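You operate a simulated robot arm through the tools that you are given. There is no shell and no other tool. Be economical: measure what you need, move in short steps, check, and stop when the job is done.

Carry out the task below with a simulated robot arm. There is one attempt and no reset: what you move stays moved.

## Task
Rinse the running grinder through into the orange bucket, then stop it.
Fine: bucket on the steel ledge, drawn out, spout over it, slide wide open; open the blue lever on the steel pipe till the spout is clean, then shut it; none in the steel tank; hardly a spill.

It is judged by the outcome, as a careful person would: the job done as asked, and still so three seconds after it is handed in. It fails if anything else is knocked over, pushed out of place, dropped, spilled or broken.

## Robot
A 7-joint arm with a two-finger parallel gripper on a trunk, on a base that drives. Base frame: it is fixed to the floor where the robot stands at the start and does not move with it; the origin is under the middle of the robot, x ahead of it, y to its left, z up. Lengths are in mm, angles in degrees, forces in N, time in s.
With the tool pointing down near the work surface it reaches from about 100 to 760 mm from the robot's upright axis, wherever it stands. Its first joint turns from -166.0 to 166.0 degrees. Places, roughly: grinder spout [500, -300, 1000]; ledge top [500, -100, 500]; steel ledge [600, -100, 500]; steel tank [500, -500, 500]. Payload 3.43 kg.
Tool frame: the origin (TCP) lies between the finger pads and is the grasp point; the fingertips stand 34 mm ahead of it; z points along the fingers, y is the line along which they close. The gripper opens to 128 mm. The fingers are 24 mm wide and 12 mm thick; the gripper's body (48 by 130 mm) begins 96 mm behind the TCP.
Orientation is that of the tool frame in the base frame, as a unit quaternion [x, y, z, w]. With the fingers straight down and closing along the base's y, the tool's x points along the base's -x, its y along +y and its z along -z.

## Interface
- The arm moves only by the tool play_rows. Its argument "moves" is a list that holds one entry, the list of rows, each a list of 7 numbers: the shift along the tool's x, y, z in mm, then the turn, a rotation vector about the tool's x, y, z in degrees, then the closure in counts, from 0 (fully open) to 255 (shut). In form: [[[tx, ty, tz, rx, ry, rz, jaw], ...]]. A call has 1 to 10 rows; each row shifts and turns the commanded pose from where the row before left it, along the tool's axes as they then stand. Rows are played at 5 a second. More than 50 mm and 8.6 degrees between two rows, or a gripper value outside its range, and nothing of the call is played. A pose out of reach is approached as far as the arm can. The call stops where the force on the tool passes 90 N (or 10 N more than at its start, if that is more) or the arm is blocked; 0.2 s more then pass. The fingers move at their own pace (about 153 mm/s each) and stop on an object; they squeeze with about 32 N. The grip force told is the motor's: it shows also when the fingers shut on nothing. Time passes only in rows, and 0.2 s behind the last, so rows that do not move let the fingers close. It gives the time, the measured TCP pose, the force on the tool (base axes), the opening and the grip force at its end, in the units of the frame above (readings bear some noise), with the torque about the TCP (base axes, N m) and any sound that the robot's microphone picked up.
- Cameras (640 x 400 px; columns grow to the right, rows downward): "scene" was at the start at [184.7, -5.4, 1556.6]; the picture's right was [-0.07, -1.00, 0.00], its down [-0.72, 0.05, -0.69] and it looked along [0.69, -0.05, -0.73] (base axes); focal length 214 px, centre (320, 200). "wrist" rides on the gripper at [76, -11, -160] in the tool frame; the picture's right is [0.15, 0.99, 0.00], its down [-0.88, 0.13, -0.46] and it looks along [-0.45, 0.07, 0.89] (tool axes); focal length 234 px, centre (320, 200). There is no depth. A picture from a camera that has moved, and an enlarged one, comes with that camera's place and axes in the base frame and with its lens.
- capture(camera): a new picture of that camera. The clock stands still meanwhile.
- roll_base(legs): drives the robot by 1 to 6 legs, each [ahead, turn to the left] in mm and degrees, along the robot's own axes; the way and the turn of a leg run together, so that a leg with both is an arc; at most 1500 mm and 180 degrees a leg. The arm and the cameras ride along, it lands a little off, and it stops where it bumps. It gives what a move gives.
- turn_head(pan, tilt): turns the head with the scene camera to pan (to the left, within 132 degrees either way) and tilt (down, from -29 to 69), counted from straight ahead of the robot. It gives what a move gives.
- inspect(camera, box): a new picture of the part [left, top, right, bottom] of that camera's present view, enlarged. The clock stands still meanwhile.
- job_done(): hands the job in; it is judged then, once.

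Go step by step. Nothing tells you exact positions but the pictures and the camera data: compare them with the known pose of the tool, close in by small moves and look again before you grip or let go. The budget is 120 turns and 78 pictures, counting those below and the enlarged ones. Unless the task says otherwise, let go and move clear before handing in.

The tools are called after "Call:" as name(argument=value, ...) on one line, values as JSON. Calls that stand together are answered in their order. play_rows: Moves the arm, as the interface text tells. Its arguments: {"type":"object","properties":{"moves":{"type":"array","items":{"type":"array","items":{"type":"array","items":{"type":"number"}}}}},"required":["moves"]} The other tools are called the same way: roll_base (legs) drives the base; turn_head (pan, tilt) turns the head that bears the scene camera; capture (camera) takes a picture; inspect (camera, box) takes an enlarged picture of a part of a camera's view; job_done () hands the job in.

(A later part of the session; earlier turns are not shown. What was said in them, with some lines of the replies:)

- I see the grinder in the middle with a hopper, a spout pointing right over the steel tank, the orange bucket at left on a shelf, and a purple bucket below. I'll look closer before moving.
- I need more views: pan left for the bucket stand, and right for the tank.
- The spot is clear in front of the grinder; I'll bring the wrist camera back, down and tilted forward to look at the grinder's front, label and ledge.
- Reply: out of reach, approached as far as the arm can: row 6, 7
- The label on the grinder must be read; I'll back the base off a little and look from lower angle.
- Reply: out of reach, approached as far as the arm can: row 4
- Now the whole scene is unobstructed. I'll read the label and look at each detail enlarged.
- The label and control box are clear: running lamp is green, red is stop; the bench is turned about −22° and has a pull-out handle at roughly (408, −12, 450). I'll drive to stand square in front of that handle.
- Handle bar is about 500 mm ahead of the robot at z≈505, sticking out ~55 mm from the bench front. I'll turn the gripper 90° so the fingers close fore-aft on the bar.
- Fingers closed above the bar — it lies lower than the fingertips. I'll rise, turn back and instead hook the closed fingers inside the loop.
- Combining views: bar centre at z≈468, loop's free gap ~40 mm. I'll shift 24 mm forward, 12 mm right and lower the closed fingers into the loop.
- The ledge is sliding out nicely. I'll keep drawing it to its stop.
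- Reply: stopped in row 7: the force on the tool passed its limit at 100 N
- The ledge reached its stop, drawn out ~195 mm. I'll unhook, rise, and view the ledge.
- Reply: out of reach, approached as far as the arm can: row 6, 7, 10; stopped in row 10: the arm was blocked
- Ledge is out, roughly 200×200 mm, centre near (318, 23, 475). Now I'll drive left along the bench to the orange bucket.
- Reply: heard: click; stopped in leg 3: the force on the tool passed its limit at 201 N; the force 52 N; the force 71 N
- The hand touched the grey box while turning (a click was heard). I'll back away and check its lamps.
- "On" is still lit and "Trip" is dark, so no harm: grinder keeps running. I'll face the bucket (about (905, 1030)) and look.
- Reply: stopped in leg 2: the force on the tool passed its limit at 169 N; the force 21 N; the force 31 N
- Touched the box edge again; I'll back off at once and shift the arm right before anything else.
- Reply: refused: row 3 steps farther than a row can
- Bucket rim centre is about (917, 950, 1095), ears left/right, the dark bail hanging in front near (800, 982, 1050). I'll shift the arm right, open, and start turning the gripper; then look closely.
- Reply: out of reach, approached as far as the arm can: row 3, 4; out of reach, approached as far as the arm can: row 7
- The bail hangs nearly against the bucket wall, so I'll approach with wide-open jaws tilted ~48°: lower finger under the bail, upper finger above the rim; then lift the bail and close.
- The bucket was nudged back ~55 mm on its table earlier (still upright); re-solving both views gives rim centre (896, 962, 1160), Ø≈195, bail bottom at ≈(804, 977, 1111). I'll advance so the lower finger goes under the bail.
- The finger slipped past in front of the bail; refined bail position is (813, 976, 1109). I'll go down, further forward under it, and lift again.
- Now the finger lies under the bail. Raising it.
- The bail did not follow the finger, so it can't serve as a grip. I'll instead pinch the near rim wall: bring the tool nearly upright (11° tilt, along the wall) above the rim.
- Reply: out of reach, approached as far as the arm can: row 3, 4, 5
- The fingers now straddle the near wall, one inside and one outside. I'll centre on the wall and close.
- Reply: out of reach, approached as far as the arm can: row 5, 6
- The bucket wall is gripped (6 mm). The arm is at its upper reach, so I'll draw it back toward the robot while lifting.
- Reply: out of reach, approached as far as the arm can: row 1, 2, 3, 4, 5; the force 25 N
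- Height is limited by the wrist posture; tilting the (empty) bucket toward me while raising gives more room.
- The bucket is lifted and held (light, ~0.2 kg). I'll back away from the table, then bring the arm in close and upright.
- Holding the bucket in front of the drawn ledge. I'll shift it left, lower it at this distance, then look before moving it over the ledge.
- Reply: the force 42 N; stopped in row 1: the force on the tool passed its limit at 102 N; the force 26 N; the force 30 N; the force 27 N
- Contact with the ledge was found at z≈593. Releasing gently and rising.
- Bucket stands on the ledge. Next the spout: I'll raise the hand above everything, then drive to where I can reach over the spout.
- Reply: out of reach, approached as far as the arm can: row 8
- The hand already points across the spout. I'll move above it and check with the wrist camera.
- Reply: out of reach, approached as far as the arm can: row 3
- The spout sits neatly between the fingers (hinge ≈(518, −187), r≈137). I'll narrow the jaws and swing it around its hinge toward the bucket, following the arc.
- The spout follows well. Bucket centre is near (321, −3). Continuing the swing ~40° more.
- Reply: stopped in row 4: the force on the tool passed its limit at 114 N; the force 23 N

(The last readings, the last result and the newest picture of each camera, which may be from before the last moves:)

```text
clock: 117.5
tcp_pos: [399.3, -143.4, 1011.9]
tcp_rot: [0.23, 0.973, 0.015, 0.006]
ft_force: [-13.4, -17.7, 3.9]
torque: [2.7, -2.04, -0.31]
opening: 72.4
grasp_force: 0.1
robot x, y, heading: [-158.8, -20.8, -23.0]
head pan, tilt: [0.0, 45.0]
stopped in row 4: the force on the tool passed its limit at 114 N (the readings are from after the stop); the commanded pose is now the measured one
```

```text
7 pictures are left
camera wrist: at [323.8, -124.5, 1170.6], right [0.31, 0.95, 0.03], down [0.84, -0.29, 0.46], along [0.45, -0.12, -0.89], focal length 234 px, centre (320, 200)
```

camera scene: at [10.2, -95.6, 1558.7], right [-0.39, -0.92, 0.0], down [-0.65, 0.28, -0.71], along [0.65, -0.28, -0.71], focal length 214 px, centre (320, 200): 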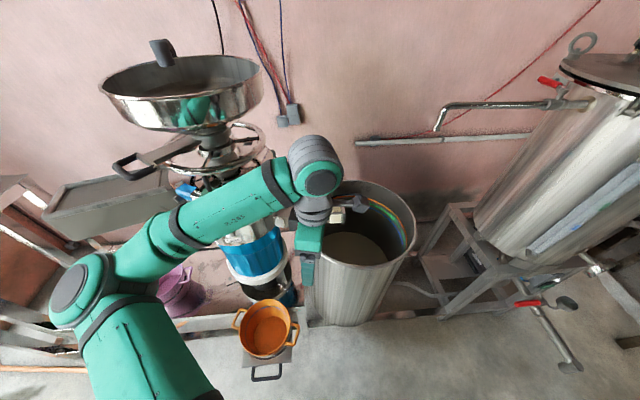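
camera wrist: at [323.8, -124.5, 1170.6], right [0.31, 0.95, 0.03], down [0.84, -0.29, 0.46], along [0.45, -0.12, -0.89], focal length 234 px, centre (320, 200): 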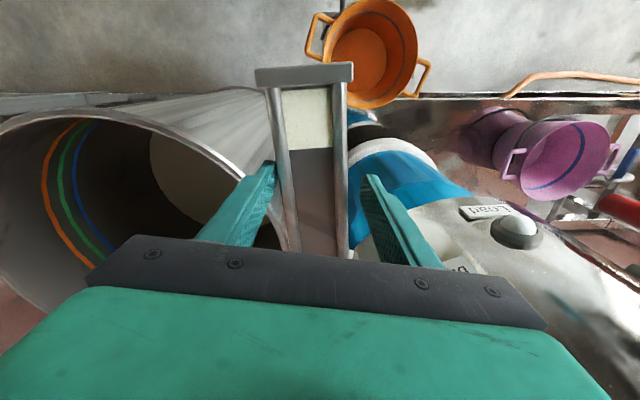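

It stopped at α≈−196°, perhaps because the wide hand met the lid handle. I'll lift out, turn the hand along the spout, and push from behind with closed fingers.

Call:
play_rows(moves=[[[0, -6, 0, 0, 0, 0, 95], [0, 0, -35, 0, 0, 0, 95], [0, 0, -35, 0, 0, 0, 95], [0, 0, -30, 0, 0, 0, 150], [14, -27, 0, 0, 0, 0, 255], [14, -27, 0, 0, 0, 0, 255], [0, 0, 0, 0, 0, -8.5, 255], [0, 0, 0, 0, 0, -8.5, 255], [0, 0, 0, 0, 0, -8.5, 255], [0, 0, 0, 0, 0, -8.5, 255]]])

Call:
play_rows(moves=[[[0, 0, 0, 0, 0, -8, 255], [0, 0, 0, 0, 0, -8, 255], [0, 0, 0, 0, 0, -8, 255], [0, 0, 0, 0, 0, -8, 255], [0, 0, 0, 0, 0, -8, 255], [0, 0, 0, 0, 0, -8, 255], [0, 0, 0, 0, 0, -8, 255]]])

Call:
capture(camera="wrist")

```text
clock: 119.7
tcp_pos: [345.5, -186.5, 1108.2]
tcp_rot: [-0.069, 0.997, 0.015, 0.009]
ft_force: [-0.4, -0.7, 0.5]
torque: [0.01, 0.03, 0.0]
opening: 0.0
grasp_force: 32.0
robot x, y, heading: [-154.5, -19.1, -23.4]
head pan, tilt: [0.0, 45.0]
```

```text
clock: 121.3
tcp_pos: [346.0, -185.2, 1108.6]
tcp_rot: [-0.529, 0.849, 0.008, 0.016]
ft_force: [-0.5, -0.1, -0.4]
torque: [0.0, 0.01, 0.01]
opening: 0.1
grasp_force: 32.1
robot x, y, heading: [-159.6, -24.5, -23.2]
head pan, tilt: [0.0, 45.0]
```

```text
6 pictures are left
camera wrist: at [321.1, -262.5, 1266.3], right [-0.95, 0.3, -0.01], down [0.26, 0.83, 0.49], along [0.15, 0.46, -0.87], focal length 234 px, centre (320, 200)
```

wrist: 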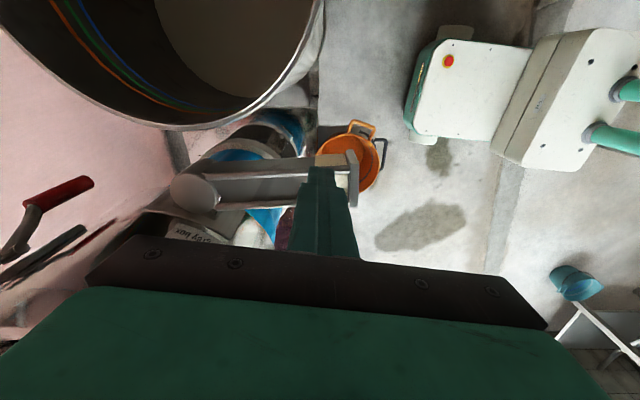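

Call:
play_rows(moves=[[[22, 0, 0, 0, 0, 0, 255], [0, 0, 35, 0, 0, 0, 255], [0, 0, 35, 0, 0, 0, 255], [0, 0, 28, 0, 0, 0, 255], [-18.3, -1, 0, 0, 0, 6, 255], [-18.3, -1, 0, 0, 0, 6, 255], [-18.3, -1, 0, 0, 0, 6, 255]]])

Call:
play_rows(moves=[[[-18.3, -1, 0, 0, 0, 6, 255], [-18.3, -1, 0, 0, 0, 6, 255], [-15, -1, 0, 0, 0, 5, 255]]])

```text
clock: 122.9
tcp_pos: [371.5, -156.5, 1013.6]
tcp_rot: [-0.388, 0.921, 0.01, 0.014]
ft_force: [-0.4, -0.6, -0.1]
torque: [0.02, -0.03, -0.03]
opening: 0.0
grasp_force: 31.8
robot x, y, heading: [-156.8, -26.4, -23.3]
head pan, tilt: [0.0, 45.0]
```

```text
clock: 123.7
tcp_pos: [394.8, -138.4, 1012.8]
tcp_rot: [-0.255, 0.967, 0.011, 0.0]
ft_force: [-14.5, -9.5, 5.4]
torque: [-0.21, 0.41, 0.21]
opening: 0.1
grasp_force: 32.6
robot x, y, heading: [-160.0, -25.8, -23.4]
head pan, tilt: [0.0, 45.0]
stopped in row 3: the force on the tool passed its limit at 108 N (the readings are from after the stop); the commanded pose is now the measured one
```

Call:
play_rows(moves=[[[12, 0, 0, 0, 0, 0, 255], [0, 0, -35, 0, 0, 0, 255], [0, 0, -35, 0, 0, 0, 255], [40, 0, -20, 0, 0, 0, 255], [40, 0, 0, 0, 0, 0, 255]]])

Call:
capture(camera="wrist")

```text
clock: 124.9
tcp_pos: [317.1, -183.2, 1102.0]
tcp_rot: [-0.257, 0.966, 0.013, 0.0]
ft_force: [0.1, -0.2, 0.5]
torque: [-0.02, -0.01, 0.04]
opening: 0.0
grasp_force: 31.9
robot x, y, heading: [-162.4, -23.3, -23.3]
head pan, tilt: [0.0, 45.0]
```

```text
5 pictures are left
camera wrist: at [257.7, -235.4, 1262.3], right [-0.62, 0.79, 0.02], down [0.7, 0.54, 0.47], along [0.35, 0.3, -0.89], focal length 234 px, centre (320, 200)
```

wrist: 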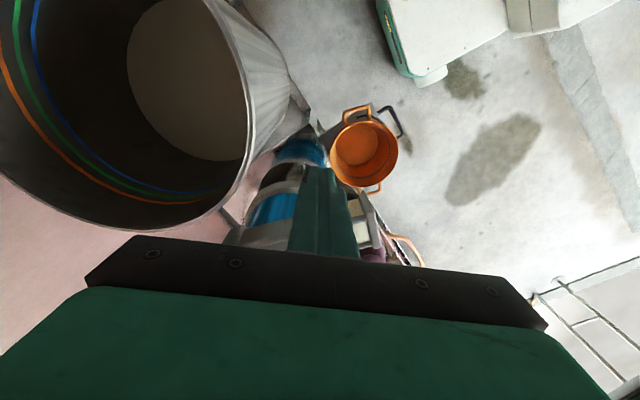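

Spout now points over the bucket's inner-right part (outlet ≈(363, −80); bucket centre ≈(320, −12)), so I'll drag the bucket ~25 mm toward it, pinching its front rim again.

Call:
play_rows(moves=[[[-6.2, 44.6, 0, 0, 0, 0, 200], [-6.2, 44.6, 0, 0, 0, 0, 150], [-6.2, 44.6, 0, 0, 0, 0, 100], [-6.2, 44.6, 0, 0, 0, 0, 100], [-6.2, 44.6, 0, 0, 0, 0, 100], [0, 0, 0, 0, 0, -8.5, 100], [0, 0, 0, 0, 0, -8.5, 100], [0, 0, 0, 0, 0, -8.5, 100], [0, 0, 0, 0, 0, -8.5, 100], [0, 0, 0, 8.5, 0, 0, 100]]])

Call:
play_rows(moves=[[[0, 6, 44, 0, 0, 0, 100], [0, 6, 44, 0, 0, 0, 100], [0, 6, 44, 0, 0, 0, 100], [0, 6, 44, 0, 0, 0, 100], [0, 6, 44, 0, 0, 0, 100], [0, 6, 44, 0, 0, 0, 100], [0, 6, 44, 0, 0, 0, 100], [0, 6, 44, 0, 0, 0, 100]]])

```text
clock: 127.1
tcp_pos: [234.0, 24.8, 1107.2]
tcp_rot: [-0.527, 0.847, -0.052, 0.043]
ft_force: [1.0, -0.6, 0.6]
torque: [0.04, 0.01, -0.01]
opening: 77.5
grasp_force: 0.0
robot x, y, heading: [-160.9, -21.9, -23.2]
head pan, tilt: [0.0, 45.0]
```

```text
clock: 128.9
tcp_pos: [234.4, 29.7, 750.5]
tcp_rot: [-0.526, 0.848, -0.051, 0.043]
ft_force: [0.5, 0.4, -0.1]
torque: [-0.02, 0.02, -0.01]
opening: 77.9
grasp_force: 0.1
robot x, y, heading: [-166.0, -22.1, -23.4]
head pan, tilt: [0.0, 45.0]
```

Call:
play_rows(moves=[[[0, 5, 40, 0, 0, 0, 100], [0, 5, 40, 0, 0, 0, 100], [0, 5, 40, 0, 0, 0, 100], [0, 5, 37, 0, 0, 0, 100], [0, 0, 0, 0, 0, 0, 180], [0, 0, 0, 0, 0, 0, 255], [0, 0, 0, 0, 0, 0, 255]]])

```text
clock: 130.5
tcp_pos: [238.8, 34.2, 592.8]
tcp_rot: [-0.527, 0.847, -0.051, 0.044]
ft_force: [3.2, 3.0, 11.6]
torque: [-0.99, -1.26, 0.46]
opening: 9.1
grasp_force: 32.1
robot x, y, heading: [-163.5, -25.0, -23.4]
head pan, tilt: [0.0, 45.0]
```

Call:
play_rows(moves=[[[0, 0, -6, 0, 0, 0, 255], [7, -6, 0, 0, 0, 0, 255], [7, -6, 0, 0, 0, 0, 255], [7, -5, 0, 0, 0, 0, 255], [0, 0, 5, 0, 0, 0, 255]]])

Call:
play_rows(moves=[[[0, 0, 0, 0, 0, 0, 200], [0, 0, 0, 0, 0, 0, 140], [0, 0, 0, 0, 0, 0, 140], [0, -5, -35, 0, 0, 0, 140], [0, -6, -45, 0, 0, 0, 140], [0, 0, -45, 0, 0, 0, 140], [0, 20, -45, 0, 0, 0, 140], [0, 20, -45, 0, 0, 0, 140], [0, 20, -45, 0, 0, 0, 140]]])

Call:
capture(camera="scene")

```text
clock: 131.7
tcp_pos: [239.9, 12.1, 595.4]
tcp_rot: [-0.529, 0.846, -0.046, 0.042]
ft_force: [-45.1, 24.7, 21.3]
torque: [0.54, 0.67, 0.26]
opening: 6.6
grasp_force: 32.3
robot x, y, heading: [-160.5, -21.1, -23.7]
head pan, tilt: [0.0, 45.0]
```

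```text
clock: 133.7
tcp_pos: [182.1, 50.1, 841.1]
tcp_rot: [-0.527, 0.847, -0.052, 0.043]
ft_force: [-0.2, 0.0, 0.2]
torque: [-0.02, 0.01, 0.02]
opening: 57.6
grasp_force: 0.1
out of reach, approached as far as the arm can: row 9
robot x, y, heading: [-160.1, -21.9, -23.5]
head pan, tilt: [0.0, 45.0]
```

```text
4 pictures are left
camera scene: at [9.6, -95.9, 1558.7], right [-0.4, -0.92, 0.0], down [-0.65, 0.28, -0.71], along [0.65, -0.28, -0.71], focal length 214 px, centre (320, 200)
```

scene: 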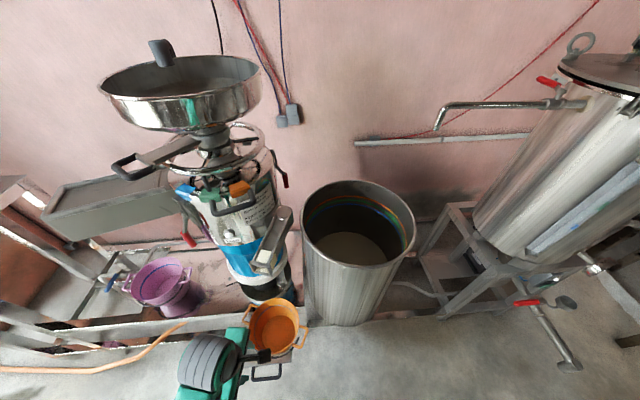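

Bucket now sits further in, with the spout outlet over it. Next is the slide handle (≈(515, 135, 1280)); I'll drive round to the left of the ledge to reach it.

Call:
roll_base(legs=[[-150, 0], [0, 90], [560, 0], [0, -90], [225, 0]])

Call:
play_rows(moves=[[[0, -40, -25, -8.5, 0, 0, 255], [0, -40, -25, 0, 0, 0, 255], [0, -40, -25, 0, 0, 0, 255], [0, 0, -48, 0, 0, 0, 255], [0, 0, -48, 0, 0, 0, 255], [0, 0, -48, 0, 0, 0, 255], [0, 0, -48, 0, 0, 0, 255], [0, 0, -48, 0, 0, 0, 255], [0, 0, -48, 0, 0, 0, 255], [0, 0, -48, 0, 0, 0, 255]]])

```text
clock: 147.7
tcp_pos: [474.2, 560.9, 838.9]
tcp_rot: [-0.553, 0.83, -0.049, 0.044]
ft_force: [-0.1, -1.0, 0.4]
torque: [0.02, -0.05, 0.03]
opening: 57.7
grasp_force: 0.0
robot x, y, heading: [135.0, 468.7, -19.6]
head pan, tilt: [0.0, 45.0]
```

```text
clock: 149.9
tcp_pos: [582.9, 510.1, 1124.2]
tcp_rot: [-0.555, 0.832, 0.009, 0.003]
ft_force: [0.3, 0.4, 0.3]
torque: [0.01, 0.01, 0.0]
opening: 0.0
grasp_force: 32.0
out of reach, approached as far as the arm can: row 8, 9, 10
robot x, y, heading: [134.9, 467.9, -19.6]
head pan, tilt: [0.0, 45.0]
```

Call:
play_rows(moves=[[[0, 0, 0, 0, 0, 8.5, 255], [0, 0, 0, 0, 0, 8.5, 255], [0, 0, 0, 0, 0, 8.5, 255], [0, 0, 0, 0, 0, 8.5, 255], [0, 0, 0, 0, 0, 4, 255], [0, 0, -40, 0, 0, 0, 255], [0, 0, -40, 0, 0, 0, 255], [0, 0, -40, 0, 0, 0, 255], [0, 0, -40, 0, 0, 0, 255], [0, 0, -40, 0, 0, 0, 255]]])

```text
clock: 152.1
tcp_pos: [582.5, 509.8, 1124.8]
tcp_rot: [-0.254, 0.967, 0.01, -0.001]
ft_force: [-0.6, 0.4, 0.0]
torque: [-0.03, -0.03, 0.01]
opening: 0.0
grasp_force: 32.3
out of reach, approached as far as the arm can: row 6, 7, 8, 9, 10
robot x, y, heading: [135.8, 469.7, -19.6]
head pan, tilt: [0.0, 45.0]
```

Call:
play_rows(moves=[[[37.6, -32.7, 0, 0, 0, 0, 255], [37.6, -32.7, 0, 0, 0, 0, 255], [37.6, -32.7, 0, 0, 0, 0, 255], [37.6, -32.7, 0, 0, 0, 0, 255], [37.6, -32.7, 0, 0, 0, 0, 255], [0, 0, -45, 0, 0, 0, 255], [0, 0, -45, 0, 0, 0, 255], [0, 0, -45, 0, 0, 0, 255], [0, 0, -45, 0, 0, 0, 255], [0, 0, -45, 0, 0, 0, 255]]])

```text
clock: 154.3
tcp_pos: [499.2, 270.9, 1129.2]
tcp_rot: [-0.254, 0.967, 0.013, -0.001]
ft_force: [-0.2, -1.1, -0.4]
torque: [0.01, -0.02, 0.02]
opening: 0.0
grasp_force: 32.2
out of reach, approached as far as the arm can: row 6, 7, 8, 9, 10
robot x, y, heading: [133.6, 467.5, -19.6]
head pan, tilt: [0.0, 45.0]
```

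Call:
play_rows(moves=[[[0, 0, 0, 0, -8.5, 0, 255], [0, 0, 0, 0, -8.5, 0, 255], [0, 0, 0, 0, -8.5, 0, 255], [0, 0, 0, 0, -8.5, 0, 255], [0, 0, 0, 0, -8.5, 0, 255], [-27, 0, -29.5, 0, 0, 0, 255], [-27, 0, -29.5, 0, 0, 0, 255], [-27, 0, -29.5, 0, 0, 0, 255], [-27, 0, -29.5, 0, 0, 0, 255], [-27, 0, -29.5, 0, 0, 0, 255]]])

```text
clock: 156.1
tcp_pos: [609.6, 312.5, 933.7]
tcp_rot: [-0.209, 0.927, 0.087, 0.299]
ft_force: [-60.3, -34.9, -20.5]
torque: [5.01, -8.0, -1.28]
opening: 0.0
grasp_force: 32.1
out of reach, approached as far as the arm can: row 1, 2, 3, 4, 5, 6, 7, 8, 9
robot x, y, heading: [131.9, 468.1, -19.5]
head pan, tilt: [0.0, 45.0]
stopped in row 9: the force on the tool passed its limit at 238 N (the readings are from after the stop); the commanded pose is now the measured one
```

The arm slid into an obstacle; I'll retract straight back and check the scene.

Call:
play_rows(moves=[[[32, 0, -24, 0, 0, 0, 255], [32, 0, -24, 0, 0, 0, 255], [32, 0, -24, 0, 0, 0, 255]]])

Call:
turn_head(pan=-20, tilt=35)

Call:
capture(camera="scene")

```text
clock: 157.1
tcp_pos: [482.6, 282.6, 895.0]
tcp_rot: [-0.17, 0.944, 0.089, 0.268]
ft_force: [0.1, 4.9, 2.2]
torque: [-0.6, -0.02, -0.37]
opening: 0.2
grasp_force: 31.8
out of reach, approached as far as the arm can: row 1, 2, 3
robot x, y, heading: [136.5, 476.7, -19.5]
head pan, tilt: [0.0, 45.0]
stopped in row 3: the arm was blocked; the commanded pose is now the measured one
```

```text
clock: 157.9
tcp_pos: [475.0, 262.5, 878.3]
tcp_rot: [-0.163, 0.945, 0.106, 0.262]
ft_force: [-1.2, -0.2, -0.3]
torque: [0.02, -0.02, 0.02]
opening: 0.0
grasp_force: 31.7
robot x, y, heading: [139.0, 476.1, -19.5]
head pan, tilt: [-20.0, 35.0]
```

```text
3 pictures are left
camera scene: at [273.6, 561.9, 1598.2], right [-0.64, -0.77, 0.07], down [-0.43, 0.27, -0.86], along [0.64, -0.58, -0.5], focal length 214 px, centre (320, 200)
```

scene: 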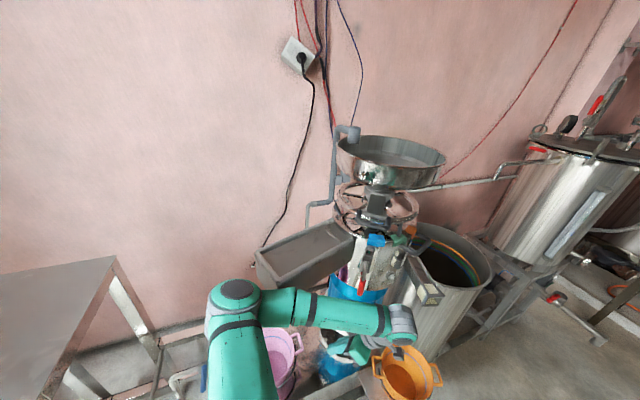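

The arm folded oddly and the robot leans slightly; I'll back the base straight away from the bench to free it.

Call:
roll_base(legs=[[-150, 0]])

Call:
play_rows(moves=[[[0, 0, 0, 0, 8, 0, 255], [0, 0, 0, 0, 8, 0, 255], [0, 0, 0, 0, 8, 0, 255], [0, 0, 0, 0, 8, 0, 255]]])

```text
clock: 158.7
tcp_pos: [515.8, 200.0, 790.5]
tcp_rot: [-0.149, 0.963, 0.131, 0.185]
ft_force: [0.9, -3.2, 0.6]
torque: [0.33, 0.08, 0.18]
opening: 0.2
grasp_force: 31.6
robot x, y, heading: [144.8, 506.6, -17.3]
head pan, tilt: [-20.0, 35.0]
stopped in leg 1: the robot was blocked; the commanded pose is now the measured one
```

```text
clock: 159.0
tcp_pos: [521.5, 174.9, 751.9]
tcp_rot: [-0.16, 0.961, 0.158, 0.16]
ft_force: [-1.8, -2.5, -0.9]
torque: [0.26, -0.25, -0.02]
opening: 0.4
grasp_force: 32.1
robot x, y, heading: [129.3, 520.0, -16.5]
head pan, tilt: [-20.0, 35.0]
stopped in row 1: the arm was blocked; the commanded pose is now the measured one
```

Call:
play_rows(moves=[[[0, 0, 0, 0, 0, 0, 255], [0, 0, 0, 0, 0, 0, 255]]])

Call:
capture(camera="scene")

```text
clock: 159.6
tcp_pos: [514.5, 167.0, 756.3]
tcp_rot: [-0.154, 0.959, 0.168, 0.166]
ft_force: [-0.4, -1.1, 0.0]
torque: [0.02, 0.03, -0.03]
opening: 0.1
grasp_force: 32.1
robot x, y, heading: [136.4, 517.0, -16.5]
head pan, tilt: [-20.0, 35.0]
```

```text
2 pictures are left
camera scene: at [301.3, 435.2, 1574.3], right [-0.59, -0.8, 0.0], down [-0.46, 0.34, -0.82], along [0.66, -0.49, -0.57], focal length 214 px, centre (320, 200)
```

scene: 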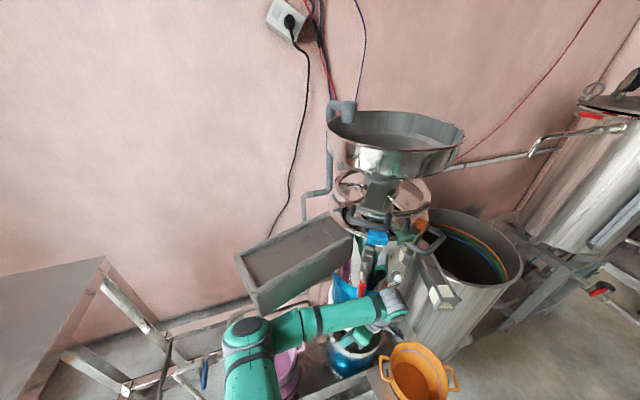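

The robot is upright again. I'll back off straight to free the arm from the bench.

Call:
roll_base(legs=[[-80, 0]])

Call:
roll_base(legs=[[-120, 0]])

```text
clock: 160.7
tcp_pos: [453.2, 192.4, 761.6]
tcp_rot: [-0.157, 0.962, 0.151, 0.166]
ft_force: [-1.1, 0.0, 0.2]
torque: [0.0, -0.08, -0.02]
opening: 0.1
grasp_force: 32.0
robot x, y, heading: [58.4, 540.6, -16.4]
head pan, tilt: [-20.0, 35.0]
```

```text
clock: 161.9
tcp_pos: [337.4, 227.6, 762.8]
tcp_rot: [-0.159, 0.961, 0.152, 0.166]
ft_force: [0.2, 0.3, 0.3]
torque: [-0.01, -0.05, 0.02]
opening: 0.0
grasp_force: 32.1
robot x, y, heading: [-56.5, 576.4, -16.3]
head pan, tilt: [-20.0, 35.0]
```

Free now, no force. I'll straighten the tool, turn it neutral, and test raising the hand.

Call:
play_rows(moves=[[[0, 0, 0, 3.55, 5.45, 0, 255], [0, 0, 0, 3.55, 5.45, 0, 255], [0, 0, 0, 3.55, 5.45, 0, 255], [0, 0, 0, 3.55, 5.45, 0, 255], [0, 0, 0, 0, 0, 8, 255], [0, 0, 0, 0, 0, 8, 255], [0, 0, 0, 0, 0, 8, 255], [0, 0, 0, 0, 0, 8, 255], [0, 0, 0, 0, 0, 6, 255]]])

Call:
play_rows(moves=[[[0, 0, -48, 0, 0, 0, 255], [0, 0, -48, 0, 0, 0, 255], [0, 0, -48, 0, 0, 0, 255], [0, 0, -48, 0, 0, 0, 255], [0, 0, -48, 0, 0, 0, 255], [0, 0, -48, 0, 0, 0, 255], [0, 0, -48, 0, 0, 0, 255], [0, 0, -48, 0, 0, 0, 255], [0, 0, -48, 0, 0, 0, 255], [0, 0, -48, 0, 0, 0, 255]]])

```text
clock: 163.9
tcp_pos: [337.0, 226.0, 761.2]
tcp_rot: [0.168, 0.986, 0.0, 0.0]
ft_force: [-0.4, 0.1, -0.5]
torque: [0.02, 0.0, -0.02]
opening: 0.0
grasp_force: 31.9
robot x, y, heading: [-56.6, 575.5, -16.5]
head pan, tilt: [-20.0, 35.0]
```

```text
clock: 166.1
tcp_pos: [339.0, 225.1, 1128.4]
tcp_rot: [0.168, 0.986, -0.003, -0.001]
ft_force: [0.2, -0.1, 0.2]
torque: [0.02, 0.0, -0.04]
opening: 0.1
grasp_force: 32.3
out of reach, approached as far as the arm can: row 8, 9, 10
robot x, y, heading: [-59.9, 574.3, -16.3]
head pan, tilt: [-20.0, 35.0]
```

In this arm posture the hand can't go higher with the tool down, but it can with the tool pointing forward. I'll stand in line with the slide's axis, to grip its handle bar from the front and pull it out.

Call:
roll_base(legs=[[0, 53.5], [291, 0], [0, -98]])

```text
clock: 175.4
tcp_pos: [241.7, 232.0, 1129.5]
tcp_rot: [0.504, 0.864, -0.003, -0.002]
ft_force: [0.1, 0.1, 0.5]
torque: [0.0, -0.02, 0.0]
opening: 0.1
grasp_force: 32.0
robot x, y, heading: [174.0, 754.0, -57.5]
head pan, tilt: [-20.0, 35.0]
```

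Call:
play_rows(moves=[[[0, 0, 10, 0, 0, -8.5, 255], [0, 0, 0, 0, 0, -8.5, 255], [0, 0, 0, 0, 0, -8.5, 255], [0, 0, 0, 0, 0, -8.5, 255], [0, 0, 0, 0, 0, -8.5, 200], [0, 0, 0, 0, 0, -8.5, 150], [0, 0, 0, 0, 0, -8.5, 130], [0, 0, 0, 0, 0, -8.5, 130], [0, 0, 0, 0, 0, -8.5, 130], [0, 0, 0, 0, 0, -8.5, 130]]])

Call:
play_rows(moves=[[[-40, -20, 0, 0, 0, -8, 130], [-40, -20, 0, 0, 0, 0, 130], [-40, -20, 0, 0, 0, 0, 130], [-40, -20, 0, 0, 0, 0, 130], [-25, -20, 0, 0, 0, 0, 130], [0, -20, 0, 8, 0, 0, 130], [0, -20, 0, 8, 0, 0, 130]]])

```text
clock: 177.6
tcp_pos: [265.2, 211.4, 1114.8]
tcp_rot: [-0.21, 0.978, 0.0, -0.005]
ft_force: [-1.0, -0.1, 0.7]
torque: [0.01, -0.02, -0.02]
opening: 62.7
grasp_force: 0.0
out of reach, approached as far as the arm can: row 10
robot x, y, heading: [173.7, 755.8, -57.6]
head pan, tilt: [-20.0, 35.0]
```

```text
clock: 179.2
tcp_pos: [504.5, 178.7, 1114.3]
tcp_rot: [-0.277, 0.951, -0.134, 0.037]
ft_force: [-0.4, 0.8, -0.7]
torque: [0.02, -0.01, 0.01]
opening: 62.8
grasp_force: 0.0
out of reach, approached as far as the arm can: row 1
robot x, y, heading: [177.1, 748.5, -57.6]
head pan, tilt: [-20.0, 35.0]
```

Call:
play_rows(moves=[[[0, 38, -11, 0, 0, 0, 130], [0, 38, -11, 0, 0, 0, 130], [0, 38, -11, 8.5, 0, 0, 130], [0, 0, 0, 8.5, 0, 0, 130], [0, 0, 0, 8.5, 0, 0, 130], [0, 0, 0, 8.5, 0, 0, 130]]])

```text
clock: 180.6
tcp_pos: [449.2, 260.8, 1117.2]
tcp_rot: [-0.254, 0.87, -0.406, 0.115]
ft_force: [0.3, 0.3, -0.4]
torque: [-0.02, -0.03, 0.01]
opening: 62.6
grasp_force: 0.0
out of reach, approached as far as the arm can: row 6
robot x, y, heading: [170.3, 751.1, -57.8]
head pan, tilt: [-20.0, 35.0]
```

Call:
play_rows(moves=[[[0, -30.6, -25.7, 0, 0, 0, 130], [0, -30.6, -25.7, 0, 0, 0, 130], [0, -30.6, -25.7, 0, 0, 0, 130], [0, -23, -19, 0, 0, 0, 130]]])

```text
clock: 181.6
tcp_pos: [455.9, 262.5, 1266.3]
tcp_rot: [-0.255, 0.87, -0.406, 0.116]
ft_force: [0.1, 0.2, -0.2]
torque: [-0.02, -0.02, 0.01]
opening: 62.4
grasp_force: 0.0
robot x, y, heading: [172.0, 756.7, -57.7]
head pan, tilt: [-20.0, 35.0]
```

Call:
play_rows(moves=[[[0, -10, -6, 8, 0, 0, 130], [0, 0, 0, 8, 0, 0, 130], [0, 0, 0, 6, 0, 0, 130]]])

Call:
capture(camera="wrist")

```text
clock: 182.4
tcp_pos: [462.8, 241.6, 1288.8]
tcp_rot: [-0.227, 0.777, -0.564, 0.161]
ft_force: [0.4, 0.7, 0.3]
torque: [-0.01, 0.01, -0.01]
opening: 62.8
grasp_force: 0.1
out of reach, approached as far as the arm can: row 2, 3
robot x, y, heading: [173.6, 752.3, -57.9]
head pan, tilt: [-20.0, 35.0]
```

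```text
1 pictures are left
camera wrist: at [320.8, 326.4, 1349.0], right [-0.29, 0.18, -0.94], down [0.49, 0.87, 0.01], along [0.82, -0.46, -0.34], focal length 234 px, centre (320, 200)
```

wrist: 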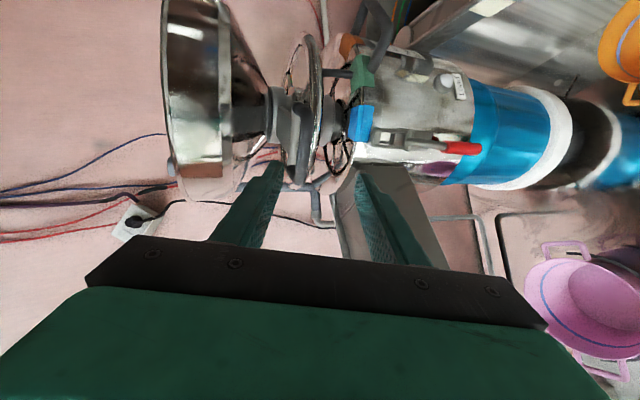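

The slide's handle appears edge-on just ahead, at about 103 mm along the tool and 22 mm high of centre. I'll shift, advance and close on it.

Call:
play_rows(moves=[[[3, -11, 0, 0, 0, 0, 130], [3, -11, 0, 0, 0, 0, 130], [0, 0, 25, 0, 0, 0, 130], [0, 0, 25, 0, 0, 0, 130], [0, 0, 20, 0, 0, 0, 130], [0, 0, 18, 0, 0, 0, 130]]])

Call:
play_rows(moves=[[[0, 0, 0, 0, 0, 0, 200], [0, 0, 0, 0, 0, 0, 255], [0, 0, 0, 0, 0, 0, 255]]])

```text
clock: 183.8
tcp_pos: [507.6, 164.3, 1281.3]
tcp_rot: [-0.227, 0.777, -0.564, 0.163]
ft_force: [1.1, -0.1, 0.1]
torque: [0.03, -0.01, 0.03]
opening: 62.9
grasp_force: 0.1
robot x, y, heading: [169.8, 751.9, -57.5]
head pan, tilt: [-20.0, 35.0]
```

```text
clock: 184.6
tcp_pos: [506.4, 163.4, 1281.7]
tcp_rot: [-0.228, 0.777, -0.565, 0.161]
ft_force: [2.1, 5.2, -9.6]
torque: [0.23, 0.38, -0.46]
opening: 14.6
grasp_force: 44.6
robot x, y, heading: [172.9, 753.3, -57.7]
head pan, tilt: [-20.0, 35.0]
```

Gripped the handle (14.6 mm). Now drawing the slide out.

Call:
play_rows(moves=[[[0, 6.2, -19, 0, 0, 0, 255], [0, 6.2, -19, 0, 0, 0, 255], [0, 6.2, -19, 0, 0, 0, 255], [0, 6.2, -19, 0, 0, 0, 255], [0, 6.2, -19, 0, 0, 0, 255], [0, 6.2, -19, 0, 0, 0, 255]]])

```text
clock: 186.0
tcp_pos: [455.4, 239.7, 1292.0]
tcp_rot: [-0.229, 0.777, -0.564, 0.162]
ft_force: [0.6, 0.6, 0.1]
torque: [0.0, -0.01, -0.03]
opening: 0.0
grasp_force: 33.3
out of reach, approached as far as the arm can: row 5, 6
robot x, y, heading: [175.3, 751.5, -57.8]
head pan, tilt: [-20.0, 35.0]
```

The fingers slipped off; I'll reopen, advance partway and feel for where the bar is now.

Call:
play_rows(moves=[[[0, 0, 0, 0, 0, 0, 130], [0, 4, 0, 0, 0, 0, 130], [0, 4, 20, 0, 0, 0, 130], [0, 0, 20, 0, 0, 0, 130], [0, 0, 0, 0, 0, 0, 200], [0, 0, 0, 0, 0, 0, 255], [0, 0, 0, 0, 0, 0, 255]]])

```text
clock: 187.6
tcp_pos: [473.7, 209.8, 1275.0]
tcp_rot: [-0.228, 0.772, -0.57, 0.162]
ft_force: [13.2, -34.7, 55.9]
torque: [-0.92, -1.0, -0.26]
opening: 25.9
grasp_force: 32.3
robot x, y, heading: [170.4, 753.7, -57.9]
head pan, tilt: [-20.0, 35.0]
```

Call:
play_rows(moves=[[[0, 0, 0, 0, 0, 0, 255], [0, 4, -12, 0, 0, 0, 255], [0, 4, -12, 0, 0, 0, 255]]])

```text
clock: 188.4
tcp_pos: [460.7, 232.8, 1266.1]
tcp_rot: [-0.227, 0.779, -0.562, 0.161]
ft_force: [0.1, -0.1, -0.5]
torque: [-0.01, 0.02, 0.01]
opening: 0.0
grasp_force: 32.8
robot x, y, heading: [173.1, 751.8, -57.6]
head pan, tilt: [-20.0, 35.0]
```

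Call:
play_rows(moves=[[[0, 0, 0, 0, 0, 0, 100], [0, -14, -3, 0, 0, 0, 100], [0, -14, -3, 0, 0, 0, 100], [0, 0, 20, 0, 0, 0, 100], [0, 0, 20, 0, 0, 0, 100], [0, 0, 14, 0, 0, 0, 100], [0, 0, 0, 0, 0, 0, 200], [0, 0, 0, 0, 0, 0, 255], [0, 0, 0, 0, 0, 0, 255]]])

```text
clock: 190.4
tcp_pos: [490.1, 183.3, 1274.2]
tcp_rot: [-0.229, 0.781, -0.558, 0.161]
ft_force: [8.8, 4.0, -74.4]
torque: [-0.5, 0.31, -0.45]
opening: 14.5
grasp_force: 45.1
robot x, y, heading: [172.8, 754.4, -57.6]
head pan, tilt: [-20.0, 35.0]
```

Call:
play_rows(moves=[[[0, 7, 2, 0, 0, 0, 255], [0, 4, -12, 0, 0, 0, 255], [0, 4, -12, 0, 0, 0, 255]]])

```text
clock: 191.2
tcp_pos: [476.2, 205.8, 1279.5]
tcp_rot: [-0.228, 0.771, -0.572, 0.162]
ft_force: [22.8, -41.4, 31.6]
torque: [-0.39, -0.91, -0.32]
opening: 14.7
grasp_force: 45.1
robot x, y, heading: [173.5, 752.9, -57.6]
head pan, tilt: [-20.0, 35.0]
```

Call:
play_rows(moves=[[[0, 2, -6, 0, 0, 0, 255], [0, 0, 0, 0, 0, 0, 255]]])

```text
clock: 191.8
tcp_pos: [473.7, 211.6, 1279.8]
tcp_rot: [-0.229, 0.769, -0.574, 0.163]
ft_force: [7.1, -11.9, 1.2]
torque: [0.24, -0.54, -0.78]
opening: 14.7
grasp_force: 45.1
robot x, y, heading: [172.4, 751.0, -57.6]
head pan, tilt: [-20.0, 35.0]
stopped in row 2: the force on the tool passed its limit at 92 N (the readings are from after the stop); the commanded pose is now the measured one
```

The slide ran to its stop (92 N), so it's fully out. I'll release, back off, and turn to the blue lever, which I place at pivot ≈(781, 562, 650), free end ≈(720, 601, 630).

Call:
play_rows(moves=[[[0, 0, 0, 0, 0, 0, 150], [0, 0, 0, 0, 0, 0, 100], [0, 8, -24, 0, 0, 0, 100], [0, 8, -24, 0, 0, 0, 100], [0, 8, -24, 0, 0, 0, 100], [0, 8, -24, 0, 0, 0, 255]]])

Call:
roll_base(legs=[[0, 34]])

Call:
play_rows(moves=[[[0, 0, 5, -8.5, 0, 0, 255], [0, 0, 5, -8.5, 0, 0, 255], [0, 5, 5, -8.5, 0, 0, 255], [0, 5, 5, -8.5, 0, 0, 255], [0, 5, 10, -8.5, 0, 0, 255], [0, 5, 20, -8.5, 0, 0, 255], [0, 5, 30, -8.5, 0, 0, 255], [0, 5, 40, -8.5, 0, 0, 255], [0, 0, 40, -4, 0, 0, 255]]])

```text
clock: 193.2
tcp_pos: [447.7, 236.3, 1301.3]
tcp_rot: [-0.229, 0.77, -0.573, 0.162]
ft_force: [-0.3, 0.1, 0.9]
torque: [0.02, 0.04, 0.01]
opening: 0.0
grasp_force: 31.4
out of reach, approached as far as the arm can: row 4, 5, 6
robot x, y, heading: [172.8, 752.2, -57.5]
head pan, tilt: [-20.0, 35.0]
```

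```text
clock: 195.4
tcp_pos: [693.3, 483.9, 1301.3]
tcp_rot: [-0.448, 0.667, -0.498, 0.326]
ft_force: [0.8, 0.6, -0.3]
torque: [0.0, -0.01, -0.01]
opening: 0.1
grasp_force: 31.8
robot x, y, heading: [173.5, 753.3, -22.7]
head pan, tilt: [-20.0, 35.0]
```

```text
clock: 197.4
tcp_pos: [751.8, 480.3, 1096.4]
tcp_rot: [-0.555, 0.832, -0.011, 0.0]
ft_force: [-0.3, -0.5, -0.1]
torque: [-0.01, 0.01, -0.02]
opening: 0.0
grasp_force: 32.4
out of reach, approached as far as the arm can: row 3, 4, 5, 6
robot x, y, heading: [174.6, 753.5, -22.8]
head pan, tilt: [-20.0, 35.0]
```

Call:
play_rows(moves=[[[-33, 37, 0, 0, 0, 0, 255], [-33, 37, 0, 0, 0, 0, 255], [0, 0, 48, 0, 0, 0, 255], [0, 0, 48, 0, 0, 0, 255], [0, 0, 48, 0, 0, 0, 255], [0, 0, 48, 0, 0, 0, 255], [0, 0, 48, 0, 0, 0, 255], [0, 0, 48, 0, 0, 0, 255]]])

Call:
play_rows(moves=[[[0, 0, 48, 0, 0, 0, 255], [0, 0, 48, 0, 0, 0, 255], [0, 0, 40, 0, 0, 0, 255], [0, 0, 30, 0, 0, 0, 255]]])

```text
clock: 199.2
tcp_pos: [712.2, 563.4, 805.6]
tcp_rot: [-0.555, 0.832, -0.013, 0.001]
ft_force: [0.2, 0.6, 0.1]
torque: [-0.01, -0.01, -0.02]
opening: 0.2
grasp_force: 31.7
robot x, y, heading: [178.9, 754.0, -22.7]
head pan, tilt: [-20.0, 35.0]
```

```text
clock: 200.2
tcp_pos: [712.7, 559.2, 637.0]
tcp_rot: [-0.556, 0.831, -0.011, 0.001]
ft_force: [0.3, 0.4, 0.5]
torque: [0.03, 0.01, -0.01]
opening: 0.1
grasp_force: 32.0
robot x, y, heading: [175.3, 752.5, -22.5]
head pan, tilt: [-20.0, 35.0]
```

Hand is beside the lever. I'll push it to the left in small steps and feel for it.

Call:
play_rows(moves=[[[-10, 0, 0, 0, 0, 0, 255], [-10, 0, 0, 0, 0, 0, 255], [-10, 0, 0, 0, 0, 0, 255], [-8, 0, 0, 0, 0, 0, 255]]])

```text
clock: 201.2
tcp_pos: [728.1, 595.5, 639.4]
tcp_rot: [-0.554, 0.832, -0.012, 0.001]
ft_force: [0.9, -0.3, -0.3]
torque: [0.01, 0.03, 0.0]
opening: 0.0
grasp_force: 32.0
robot x, y, heading: [171.9, 757.6, -23.1]
head pan, tilt: [-20.0, 35.0]
```

Call:
play_rows(moves=[[[20, 0, 0, 0, 0, 0, 255], [20, 0, 0, 0, 0, 0, 255], [0, 0, 28, 0, 0, 0, 255], [-10, 0, 0, 0, 0, 0, 255], [-10, 0, 0, 0, 0, 0, 255], [-10, 0, 0, 0, 0, 0, 255], [-10, 0, 0, 0, 0, 0, 255], [-10, 0, 0, 0, 0, 0, 255]]])

```text
clock: 203.0
tcp_pos: [732.8, 605.5, 611.2]
tcp_rot: [-0.555, 0.832, -0.012, 0.001]
ft_force: [0.6, 0.8, -0.3]
torque: [0.0, 0.01, 0.0]
opening: 0.1
grasp_force: 32.3
robot x, y, heading: [174.2, 750.5, -23.0]
head pan, tilt: [-20.0, 35.0]
```

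No contact felt. I'll spend the last picture here, to see the lever relative to the fingers.

Call:
capture(camera="wrist")

```text
0 pictures are left
camera wrist: at [711.7, 533.5, 772.3], right [-0.97, 0.25, -0.02], down [0.21, 0.87, 0.44], along [0.12, 0.42, -0.9], focal length 234 px, centre (320, 200)
```

wrist: 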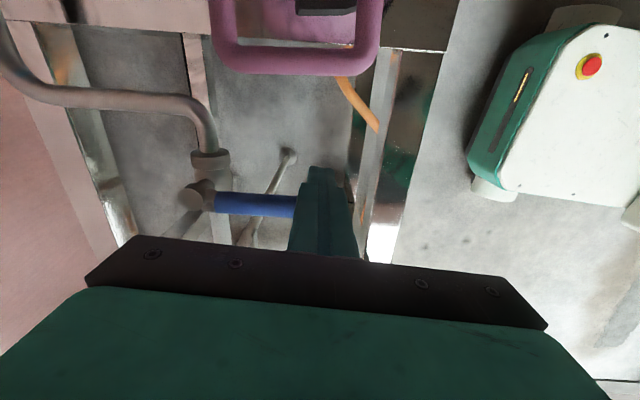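

The picture shows the lever is slightly farther left than I reckoned (pivot ≈ (830, 587, 600)), perpendicular to its pipe, i.e. closed. I'll move 26 mm further in and push it to the left along its arc.

Call:
play_rows(moves=[[[10, 0, 0, 0, 0, 0, 255], [0, -13, 0, 0, 0, 0, 255], [0, -13, 5, 0, 0, 0, 255], [-12, 0, 0, 0, 0, 0, 255], [-12, 0, 0, 0, 0, 0, 255], [-12, 0, 0, 0, 0, 0, 255], [-10, 0, 0, 0, 0, 0, 255]]])

```text
clock: 204.4
tcp_pos: [758.1, 595.5, 605.7]
tcp_rot: [-0.545, 0.838, -0.024, -0.011]
ft_force: [-2.4, -11.2, 4.9]
torque: [-0.08, -0.04, -0.04]
opening: 0.0
grasp_force: 32.4
robot x, y, heading: [173.7, 751.7, -23.1]
head pan, tilt: [-20.0, 35.0]
stopped in row 7: the force on the tool passed its limit at 101 N (the readings are from after the stop); the commanded pose is now the measured one
```

The lever is at its stop in that direction, so it opens the other way (to the right). I'll hop over it and push from the left.

Call:
play_rows(moves=[[[8, 0, 0, 0, 0, 0, 255], [0, 0, -45, 0, 0, 0, 255], [0, 0, -45, 0, 0, 0, 255], [-35, 0, 0, 0, 0, 0, 255], [-35, 0, 0, 0, 0, 0, 255], [0, 0, 40, 0, 0, 0, 255], [0, 0, 42, 0, 0, 0, 255]]])

```text
clock: 206.1
tcp_pos: [783.1, 651.9, 608.2]
tcp_rot: [-0.545, 0.838, -0.021, -0.01]
ft_force: [-0.1, 0.2, -0.5]
torque: [-0.02, -0.01, 0.04]
opening: 0.0
grasp_force: 32.0
robot x, y, heading: [175.4, 751.5, -23.1]
head pan, tilt: [-20.0, 35.0]
```

Call:
play_rows(moves=[[[20, 1, 0, 0, 0, 0, 255], [18, 0.5, 0, 0, 0, 0, 255], [19, 0.5, 0, 0, 0, 0, 255], [18, -6.5, 0, 0, 0, 0, 255], [16, -11, 0, 0, 0, 0, 255], [11, -13, 0, 0, 0, 0, 255], [6.5, -14, 0, 0, 0, 0, 255]]])

```text
clock: 207.7
tcp_pos: [780.7, 537.1, 617.0]
tcp_rot: [-0.546, 0.838, -0.021, -0.01]
ft_force: [-0.5, 0.4, 0.9]
torque: [0.02, 0.03, 0.03]
opening: 0.0
grasp_force: 32.6
robot x, y, heading: [177.0, 753.1, -23.1]
head pan, tilt: [-20.0, 35.0]
```

Call:
play_rows(moves=[[[1, -5, 5, 0, 0, 0, 255], [1, -5, 0, 0, 0, 0, 255]]])

```text
clock: 208.2
tcp_pos: [787.8, 531.9, 612.3]
tcp_rot: [-0.545, 0.838, -0.022, -0.01]
ft_force: [-0.7, 0.6, -0.4]
torque: [-0.01, -0.01, -0.01]
opening: 0.0
grasp_force: 32.1
robot x, y, heading: [176.4, 752.1, -23.0]
head pan, tilt: [-20.0, 35.0]
```

Call:
play_rows(moves=[[[0, -5, 0, 0, 0, 0, 255], [0, -5, 0, 0, 0, 0, 255], [0, -5, 0, 0, 0, 0, 255]]])

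```text
clock: 209.1
tcp_pos: [798.5, 526.8, 612.5]
tcp_rot: [-0.545, 0.838, -0.019, -0.011]
ft_force: [-37.9, 19.5, 21.0]
torque: [0.41, 0.27, 0.48]
opening: 0.0
grasp_force: 32.0
robot x, y, heading: [172.7, 749.1, -23.0]
head pan, tilt: [-20.0, 35.0]
```

Call:
play_rows(moves=[[[0, 32, 0, 0, 0, 0, 255], [0, 32, 0, 0, 0, 0, 255], [-30, 0, 0, 0, 0, 0, 255], [-15, 0, 0, 0, 0, 0, 255], [-15, 0, 0, 0, 0, 0, 255], [-15, 0, 0, 0, 0, 0, 255]]])

```text
clock: 210.4
tcp_pos: [774.1, 619.0, 605.7]
tcp_rot: [-0.545, 0.838, -0.022, -0.009]
ft_force: [-0.5, -0.7, 0.0]
torque: [-0.02, 0.02, 0.01]
opening: 0.3
grasp_force: 32.3
robot x, y, heading: [173.2, 754.5, -23.3]
head pan, tilt: [-20.0, 35.0]
```

Passing freely where the lever stood confirms it has swung open — water has run since ~207 s. I'll hop to the lever's far side, ready to shut it, while it rinses.

Call:
play_rows(moves=[[[0, 0, -40, 0, 0, 0, 255], [0, 0, -40, 0, 0, 0, 255], [18, -38, 0, 0, 0, 0, 255], [18, -38, 0, 0, 0, 0, 255], [17, -36, 0, 0, 0, 0, 255], [0, 0, 0, 0, 0, 0, 255], [0, 0, 0, 0, 0, 0, 255], [0, 0, 0, 0, 0, 0, 255], [0, 0, 0, 0, 0, 0, 255], [0, 0, 0, 0, 0, 0, 255]]])

Call:
play_rows(moves=[[[0, 0, 20, 0, 0, 0, 255], [0, 0, 20, 0, 0, 0, 255], [0, 0, 15, 0, 0, 0, 255], [0, 0, 12, 0, 0, 0, 255]]])

```text
clock: 212.7
tcp_pos: [851.5, 533.0, 692.8]
tcp_rot: [-0.546, 0.838, -0.022, -0.009]
ft_force: [0.4, 0.0, -0.5]
torque: [-0.01, -0.03, 0.0]
opening: 0.0
grasp_force: 32.0
robot x, y, heading: [172.9, 755.4, -23.0]
head pan, tilt: [-20.0, 35.0]
```

```text
clock: 213.7
tcp_pos: [856.2, 528.6, 623.4]
tcp_rot: [-0.545, 0.838, -0.022, -0.01]
ft_force: [0.5, 0.4, 0.3]
torque: [0.01, 0.0, 0.01]
opening: 0.0
grasp_force: 31.8
robot x, y, heading: [174.2, 752.7, -23.1]
head pan, tilt: [-20.0, 35.0]
```

Call:
play_rows(moves=[[[0, 0, 8, 0, 0, 0, 255], [0, 0, 0, 0, 0, 0, 255], [0, 0, 0, 0, 0, 0, 255], [0, 0, 0, 0, 0, 0, 255], [0, 0, 0, 0, 0, 0, 255], [0, 0, 0, 0, 0, 0, 255], [0, 0, 0, 0, 0, 0, 255], [0, 0, 0, 0, 0, 0, 255], [0, 0, 0, 0, 0, 0, 255], [0, 0, 0, 0, 0, 0, 255]]])

Call:
play_rows(moves=[[[0, 0, 0, 0, 0, 0, 255], [0, 0, 0, 0, 0, 0, 255], [0, 0, 0, 0, 0, 0, 255], [0, 0, 0, 0, 0, 0, 255], [0, 0, 0, 0, 0, 0, 255], [0, 0, 0, 0, 0, 0, 255], [0, 0, 0, 0, 0, 0, 255], [0, 0, 0, 0, 0, 0, 255], [0, 0, 0, 0, 0, 0, 255]]])

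Call:
play_rows(moves=[[[0, 18, 0, 0, 0, 0, 255], [4, 13, 0, 0, 0, 0, 255], [1, 12, 0, 0, 0, 0, 255], [-3, 13, 0, 0, 0, 0, 255], [-6, 11, 0, 0, 0, 0, 255], [-10, 10, 0, 0, 0, 0, 255], [-10, 7, 0, 0, 0, 0, 255]]])

```text
clock: 215.8
tcp_pos: [854.5, 527.8, 617.0]
tcp_rot: [-0.546, 0.837, -0.022, -0.01]
ft_force: [0.2, -0.6, 0.4]
torque: [-0.02, 0.01, -0.01]
opening: 0.1
grasp_force: 32.4
robot x, y, heading: [176.6, 752.2, -23.0]
head pan, tilt: [-20.0, 35.0]
```

```text
clock: 217.8
tcp_pos: [855.3, 527.9, 617.4]
tcp_rot: [-0.546, 0.838, -0.022, -0.01]
ft_force: [0.3, 0.7, 0.1]
torque: [-0.01, -0.02, 0.01]
opening: 0.2
grasp_force: 32.1
robot x, y, heading: [173.5, 755.1, -22.7]
head pan, tilt: [-20.0, 35.0]
```

```text
clock: 219.4
tcp_pos: [786.7, 582.3, 613.0]
tcp_rot: [-0.545, 0.838, -0.022, -0.01]
ft_force: [0.5, 0.0, 0.7]
torque: [0.0, -0.01, 0.02]
opening: 0.0
grasp_force: 32.6
robot x, y, heading: [176.8, 752.7, -22.7]
head pan, tilt: [-20.0, 35.0]
```

Now pushing on to confirm it's back at its closed stop.

Call:
play_rows(moves=[[[4, 16, 0, 0, 0, 0, 255], [4, 16, 0, 0, 0, 0, 255], [-8, 0, 0, 0, 0, 0, 255], [-6, 0, 0, 0, 0, 0, 255], [-6, 0, 0, 0, 0, 0, 255]]])

```text
clock: 220.7
tcp_pos: [758.9, 597.5, 612.7]
tcp_rot: [-0.542, 0.84, -0.025, -0.015]
ft_force: [-6.5, -61.5, -9.4]
torque: [-0.87, 0.66, -0.15]
opening: 0.3
grasp_force: 31.8
robot x, y, heading: [173.9, 753.7, -23.2]
head pan, tilt: [-20.0, 35.0]
```

The lever is firmly at its closed stop again. Now I'll lift the hand clear and drive to the grey box for the red Stop button, at ≈(763, 1342, 1160).

Call:
play_rows(moves=[[[8, 0, 0, 0, 0, 0, 255], [0, 0, -48, 0, 0, 0, 255], [0, 0, -48, 0, 0, 0, 255], [0, 0, -48, 0, 0, 0, 255], [0, 0, -48, 0, 0, 0, 255], [0, 0, -48, 0, 0, 0, 255], [0, 0, -48, 0, 0, 0, 255], [0, 0, -48, 0, 0, 0, 255], [0, 0, -48, 0, 0, 0, 255], [0, 0, -48, 0, 0, 0, 255]]])

Call:
roll_base(legs=[[-200, 0], [0, -75.4], [-686, 0], [0, 81]])

```text
clock: 222.8
tcp_pos: [758.3, 619.6, 1044.7]
tcp_rot: [-0.545, 0.838, -0.021, -0.01]
ft_force: [-0.7, -0.6, 0.4]
torque: [-0.01, 0.0, 0.0]
opening: 0.1
grasp_force: 31.9
robot x, y, heading: [172.4, 750.6, -23.0]
head pan, tilt: [-20.0, 35.0]
```

```text
clock: 231.4
tcp_pos: [103.3, 899.9, 1044.5]
tcp_rot: [0.089, 0.996, -0.011, -0.021]
ft_force: [-0.1, 0.2, 0.1]
torque: [-0.05, 0.0, -0.02]
opening: 0.0
grasp_force: 31.7
robot x, y, heading: [93.6, 1499.0, -99.2]
head pan, tilt: [-20.0, 35.0]
stopped in leg 3: the robot was blocked; the commanded pose is now the measured one
```

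Call:
roll_base(legs=[[30, 0], [0, 81]])

```text
clock: 236.1
tcp_pos: [678.7, 1364.2, 1044.7]
tcp_rot: [-0.564, 0.826, -0.022, -0.009]
ft_force: [0.0, 0.7, -0.2]
torque: [0.04, 0.01, -0.01]
opening: 0.0
grasp_force: 31.7
robot x, y, heading: [87.0, 1467.7, -20.6]
head pan, tilt: [-20.0, 35.0]
```

Call:
play_rows(moves=[[[0, 35, 0, 0, 0, 0, 255], [0, 35, 0, 0, 0, 0, 255], [0, 0, 0, 8.5, 0, 0, 255], [0, 0, 0, 8.5, 0, 0, 255], [0, 0, 0, 8.5, 0, 0, 255], [0, 0, 0, 8.5, 0, 0, 255], [0, 0, 0, 8.5, 0, 0, 255], [0, 0, 0, 8.5, 0, 0, 255]]])

```text
clock: 237.9
tcp_pos: [641.3, 1392.8, 1040.8]
tcp_rot: [-0.512, 0.736, -0.376, 0.234]
ft_force: [-0.7, 0.0, 0.2]
torque: [0.0, 0.0, -0.01]
opening: 0.0
grasp_force: 32.0
out of reach, approached as far as the arm can: row 7, 8
robot x, y, heading: [85.6, 1469.4, -20.7]
head pan, tilt: [-20.0, 35.0]
```

Call:
play_rows(moves=[[[0, -31.8, -24.3, 0, 0, 0, 255], [0, -31.8, -24.3, 0, 0, 0, 255], [0, -31.8, -24.3, 0, 0, 0, 255], [0, -12, -9, 8, 0, 0, 255], [0, 0, 0, 7, 0, 0, 255]]])

```text
clock: 239.1
tcp_pos: [671.6, 1398.9, 1178.9]
tcp_rot: [-0.477, 0.68, -0.47, 0.299]
ft_force: [-0.3, 0.3, 0.4]
torque: [0.02, 0.02, -0.01]
opening: 0.2
grasp_force: 31.7
out of reach, approached as far as the arm can: row 1, 4, 5
robot x, y, heading: [92.0, 1469.3, -20.5]
head pan, tilt: [-20.0, 35.0]
```

Call:
play_rows(moves=[[[9, -11, 0, 0, 0, 0, 255], [9.6, -11, 0, 0, 0, 0, 255], [0, 0, 20, 0, 0, 0, 255], [0, 0, 20, 0, 0, 0, 255], [0, 0, 12, 0, 0, 0, 255]]])

Call:
play_rows(moves=[[[0, 0, 7, 0, 0, 0, 255], [0, 0, 6, 0, 0, 0, 255]]])

```text
clock: 240.3
tcp_pos: [718.6, 1360.6, 1179.5]
tcp_rot: [-0.477, 0.681, -0.468, 0.299]
ft_force: [0.1, 0.1, -0.9]
torque: [0.01, 0.01, 0.01]
opening: 0.0
grasp_force: 31.2
robot x, y, heading: [84.2, 1469.4, -20.4]
head pan, tilt: [-20.0, 35.0]
```

```text
clock: 240.9
tcp_pos: [729.6, 1357.3, 1175.0]
tcp_rot: [-0.478, 0.681, -0.468, 0.298]
ft_force: [-0.1, -0.5, 0.3]
torque: [0.04, 0.0, -0.02]
opening: 0.0
grasp_force: 31.5
robot x, y, heading: [90.0, 1468.6, -20.3]
head pan, tilt: [-20.0, 35.0]
```

Call:
play_rows(moves=[[[0, 0, 5, 0, 0, 0, 255], [0, 0, 5, 0, 0, 0, 255]]])

Call:
play_rows(moves=[[[0, 0, 5, 0, 0, 0, 255], [0, 0, 4, 0, 0, 0, 255]]])

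```text
clock: 241.5
tcp_pos: [735.9, 1355.1, 1173.7]
tcp_rot: [-0.476, 0.679, -0.47, 0.302]
ft_force: [-28.8, 10.6, 14.0]
torque: [-0.05, -0.37, 0.18]
opening: 0.0
grasp_force: 32.0
robot x, y, heading: [89.3, 1468.7, -20.4]
head pan, tilt: [-20.0, 35.0]
heard: click
```

```text
clock: 241.9
tcp_pos: [735.3, 1354.6, 1173.0]
tcp_rot: [-0.476, 0.681, -0.469, 0.3]
ft_force: [-51.2, 22.1, 7.6]
torque: [0.06, -0.09, 0.39]
opening: 0.3
grasp_force: 31.8
robot x, y, heading: [86.1, 1471.6, -20.4]
head pan, tilt: [-20.0, 35.0]
stopped in row 2: the force on the tool passed its limit at 101 N (the readings are from after the stop); the commanded pose is now the measured one
```

A click was heard with the fingertip at the Stop button's place. I'll draw the hand straight back clear.

Call:
play_rows(moves=[[[0, 0, -20, 0, 0, 0, 255], [0, 0, -30, 0, 0, 0, 255], [0, 0, -30, 0, 0, 0, 255]]])

Call:
roll_base(legs=[[-100, 0]])

```text
clock: 242.7
tcp_pos: [669.7, 1380.0, 1201.8]
tcp_rot: [-0.477, 0.681, -0.468, 0.3]
ft_force: [0.3, 0.0, -0.4]
torque: [0.03, 0.03, 0.01]
opening: 0.0
grasp_force: 32.4
robot x, y, heading: [92.9, 1467.3, -20.4]
head pan, tilt: [-20.0, 35.0]
```

```text
clock: 243.9
tcp_pos: [574.4, 1413.8, 1202.0]
tcp_rot: [-0.476, 0.682, -0.468, 0.299]
ft_force: [-0.2, 0.1, 0.3]
torque: [-0.03, 0.01, 0.01]
opening: 0.1
grasp_force: 32.1
robot x, y, heading: [-2.3, 1507.5, -20.5]
head pan, tilt: [-20.0, 35.0]
```

The hand is clear and no pictures are left, so I'm handing the job in.

Call:
job_done()

```text
The job is handed in.
```

I carried out every step and handed the job in, but I ran out of pictures and never saw the spout come clean, the bucket's level, any spill, or the grinder stopped.

- **Set-up:** I drew the ledge out to its stop and set the orange bucket on it. The spout was swung over the bucket; its outlet sits about 55–60 mm off the bucket's centre. The slide was pulled out to its stop.
- **Rinse:** The blue lever was open for about 12 s, a length I guessed because I could not see the spout. I then pushed it back against its closed stop.
- **Stop:** I pressed at the Stop button's position on the grey box and heard a click, but did not see the "On" lamp go out.

**Knocks along the way:**
- The hand bumped the grey box twice, with one click. The "On" lamp was still lit when I checked after the first bump; after the second I only had a glimpse of the green lamp.
- The arm hit something by the grinder hard (238 N), probably the grey trough, and the robot leaned briefly before righting itself.
- The base was blocked once while reversing near the doorway, and I could not see what it touched.
- The purple bucket looked upright when I last saw it whole. After that I only glimpsed its handle, and I did not look at the trough again closely.
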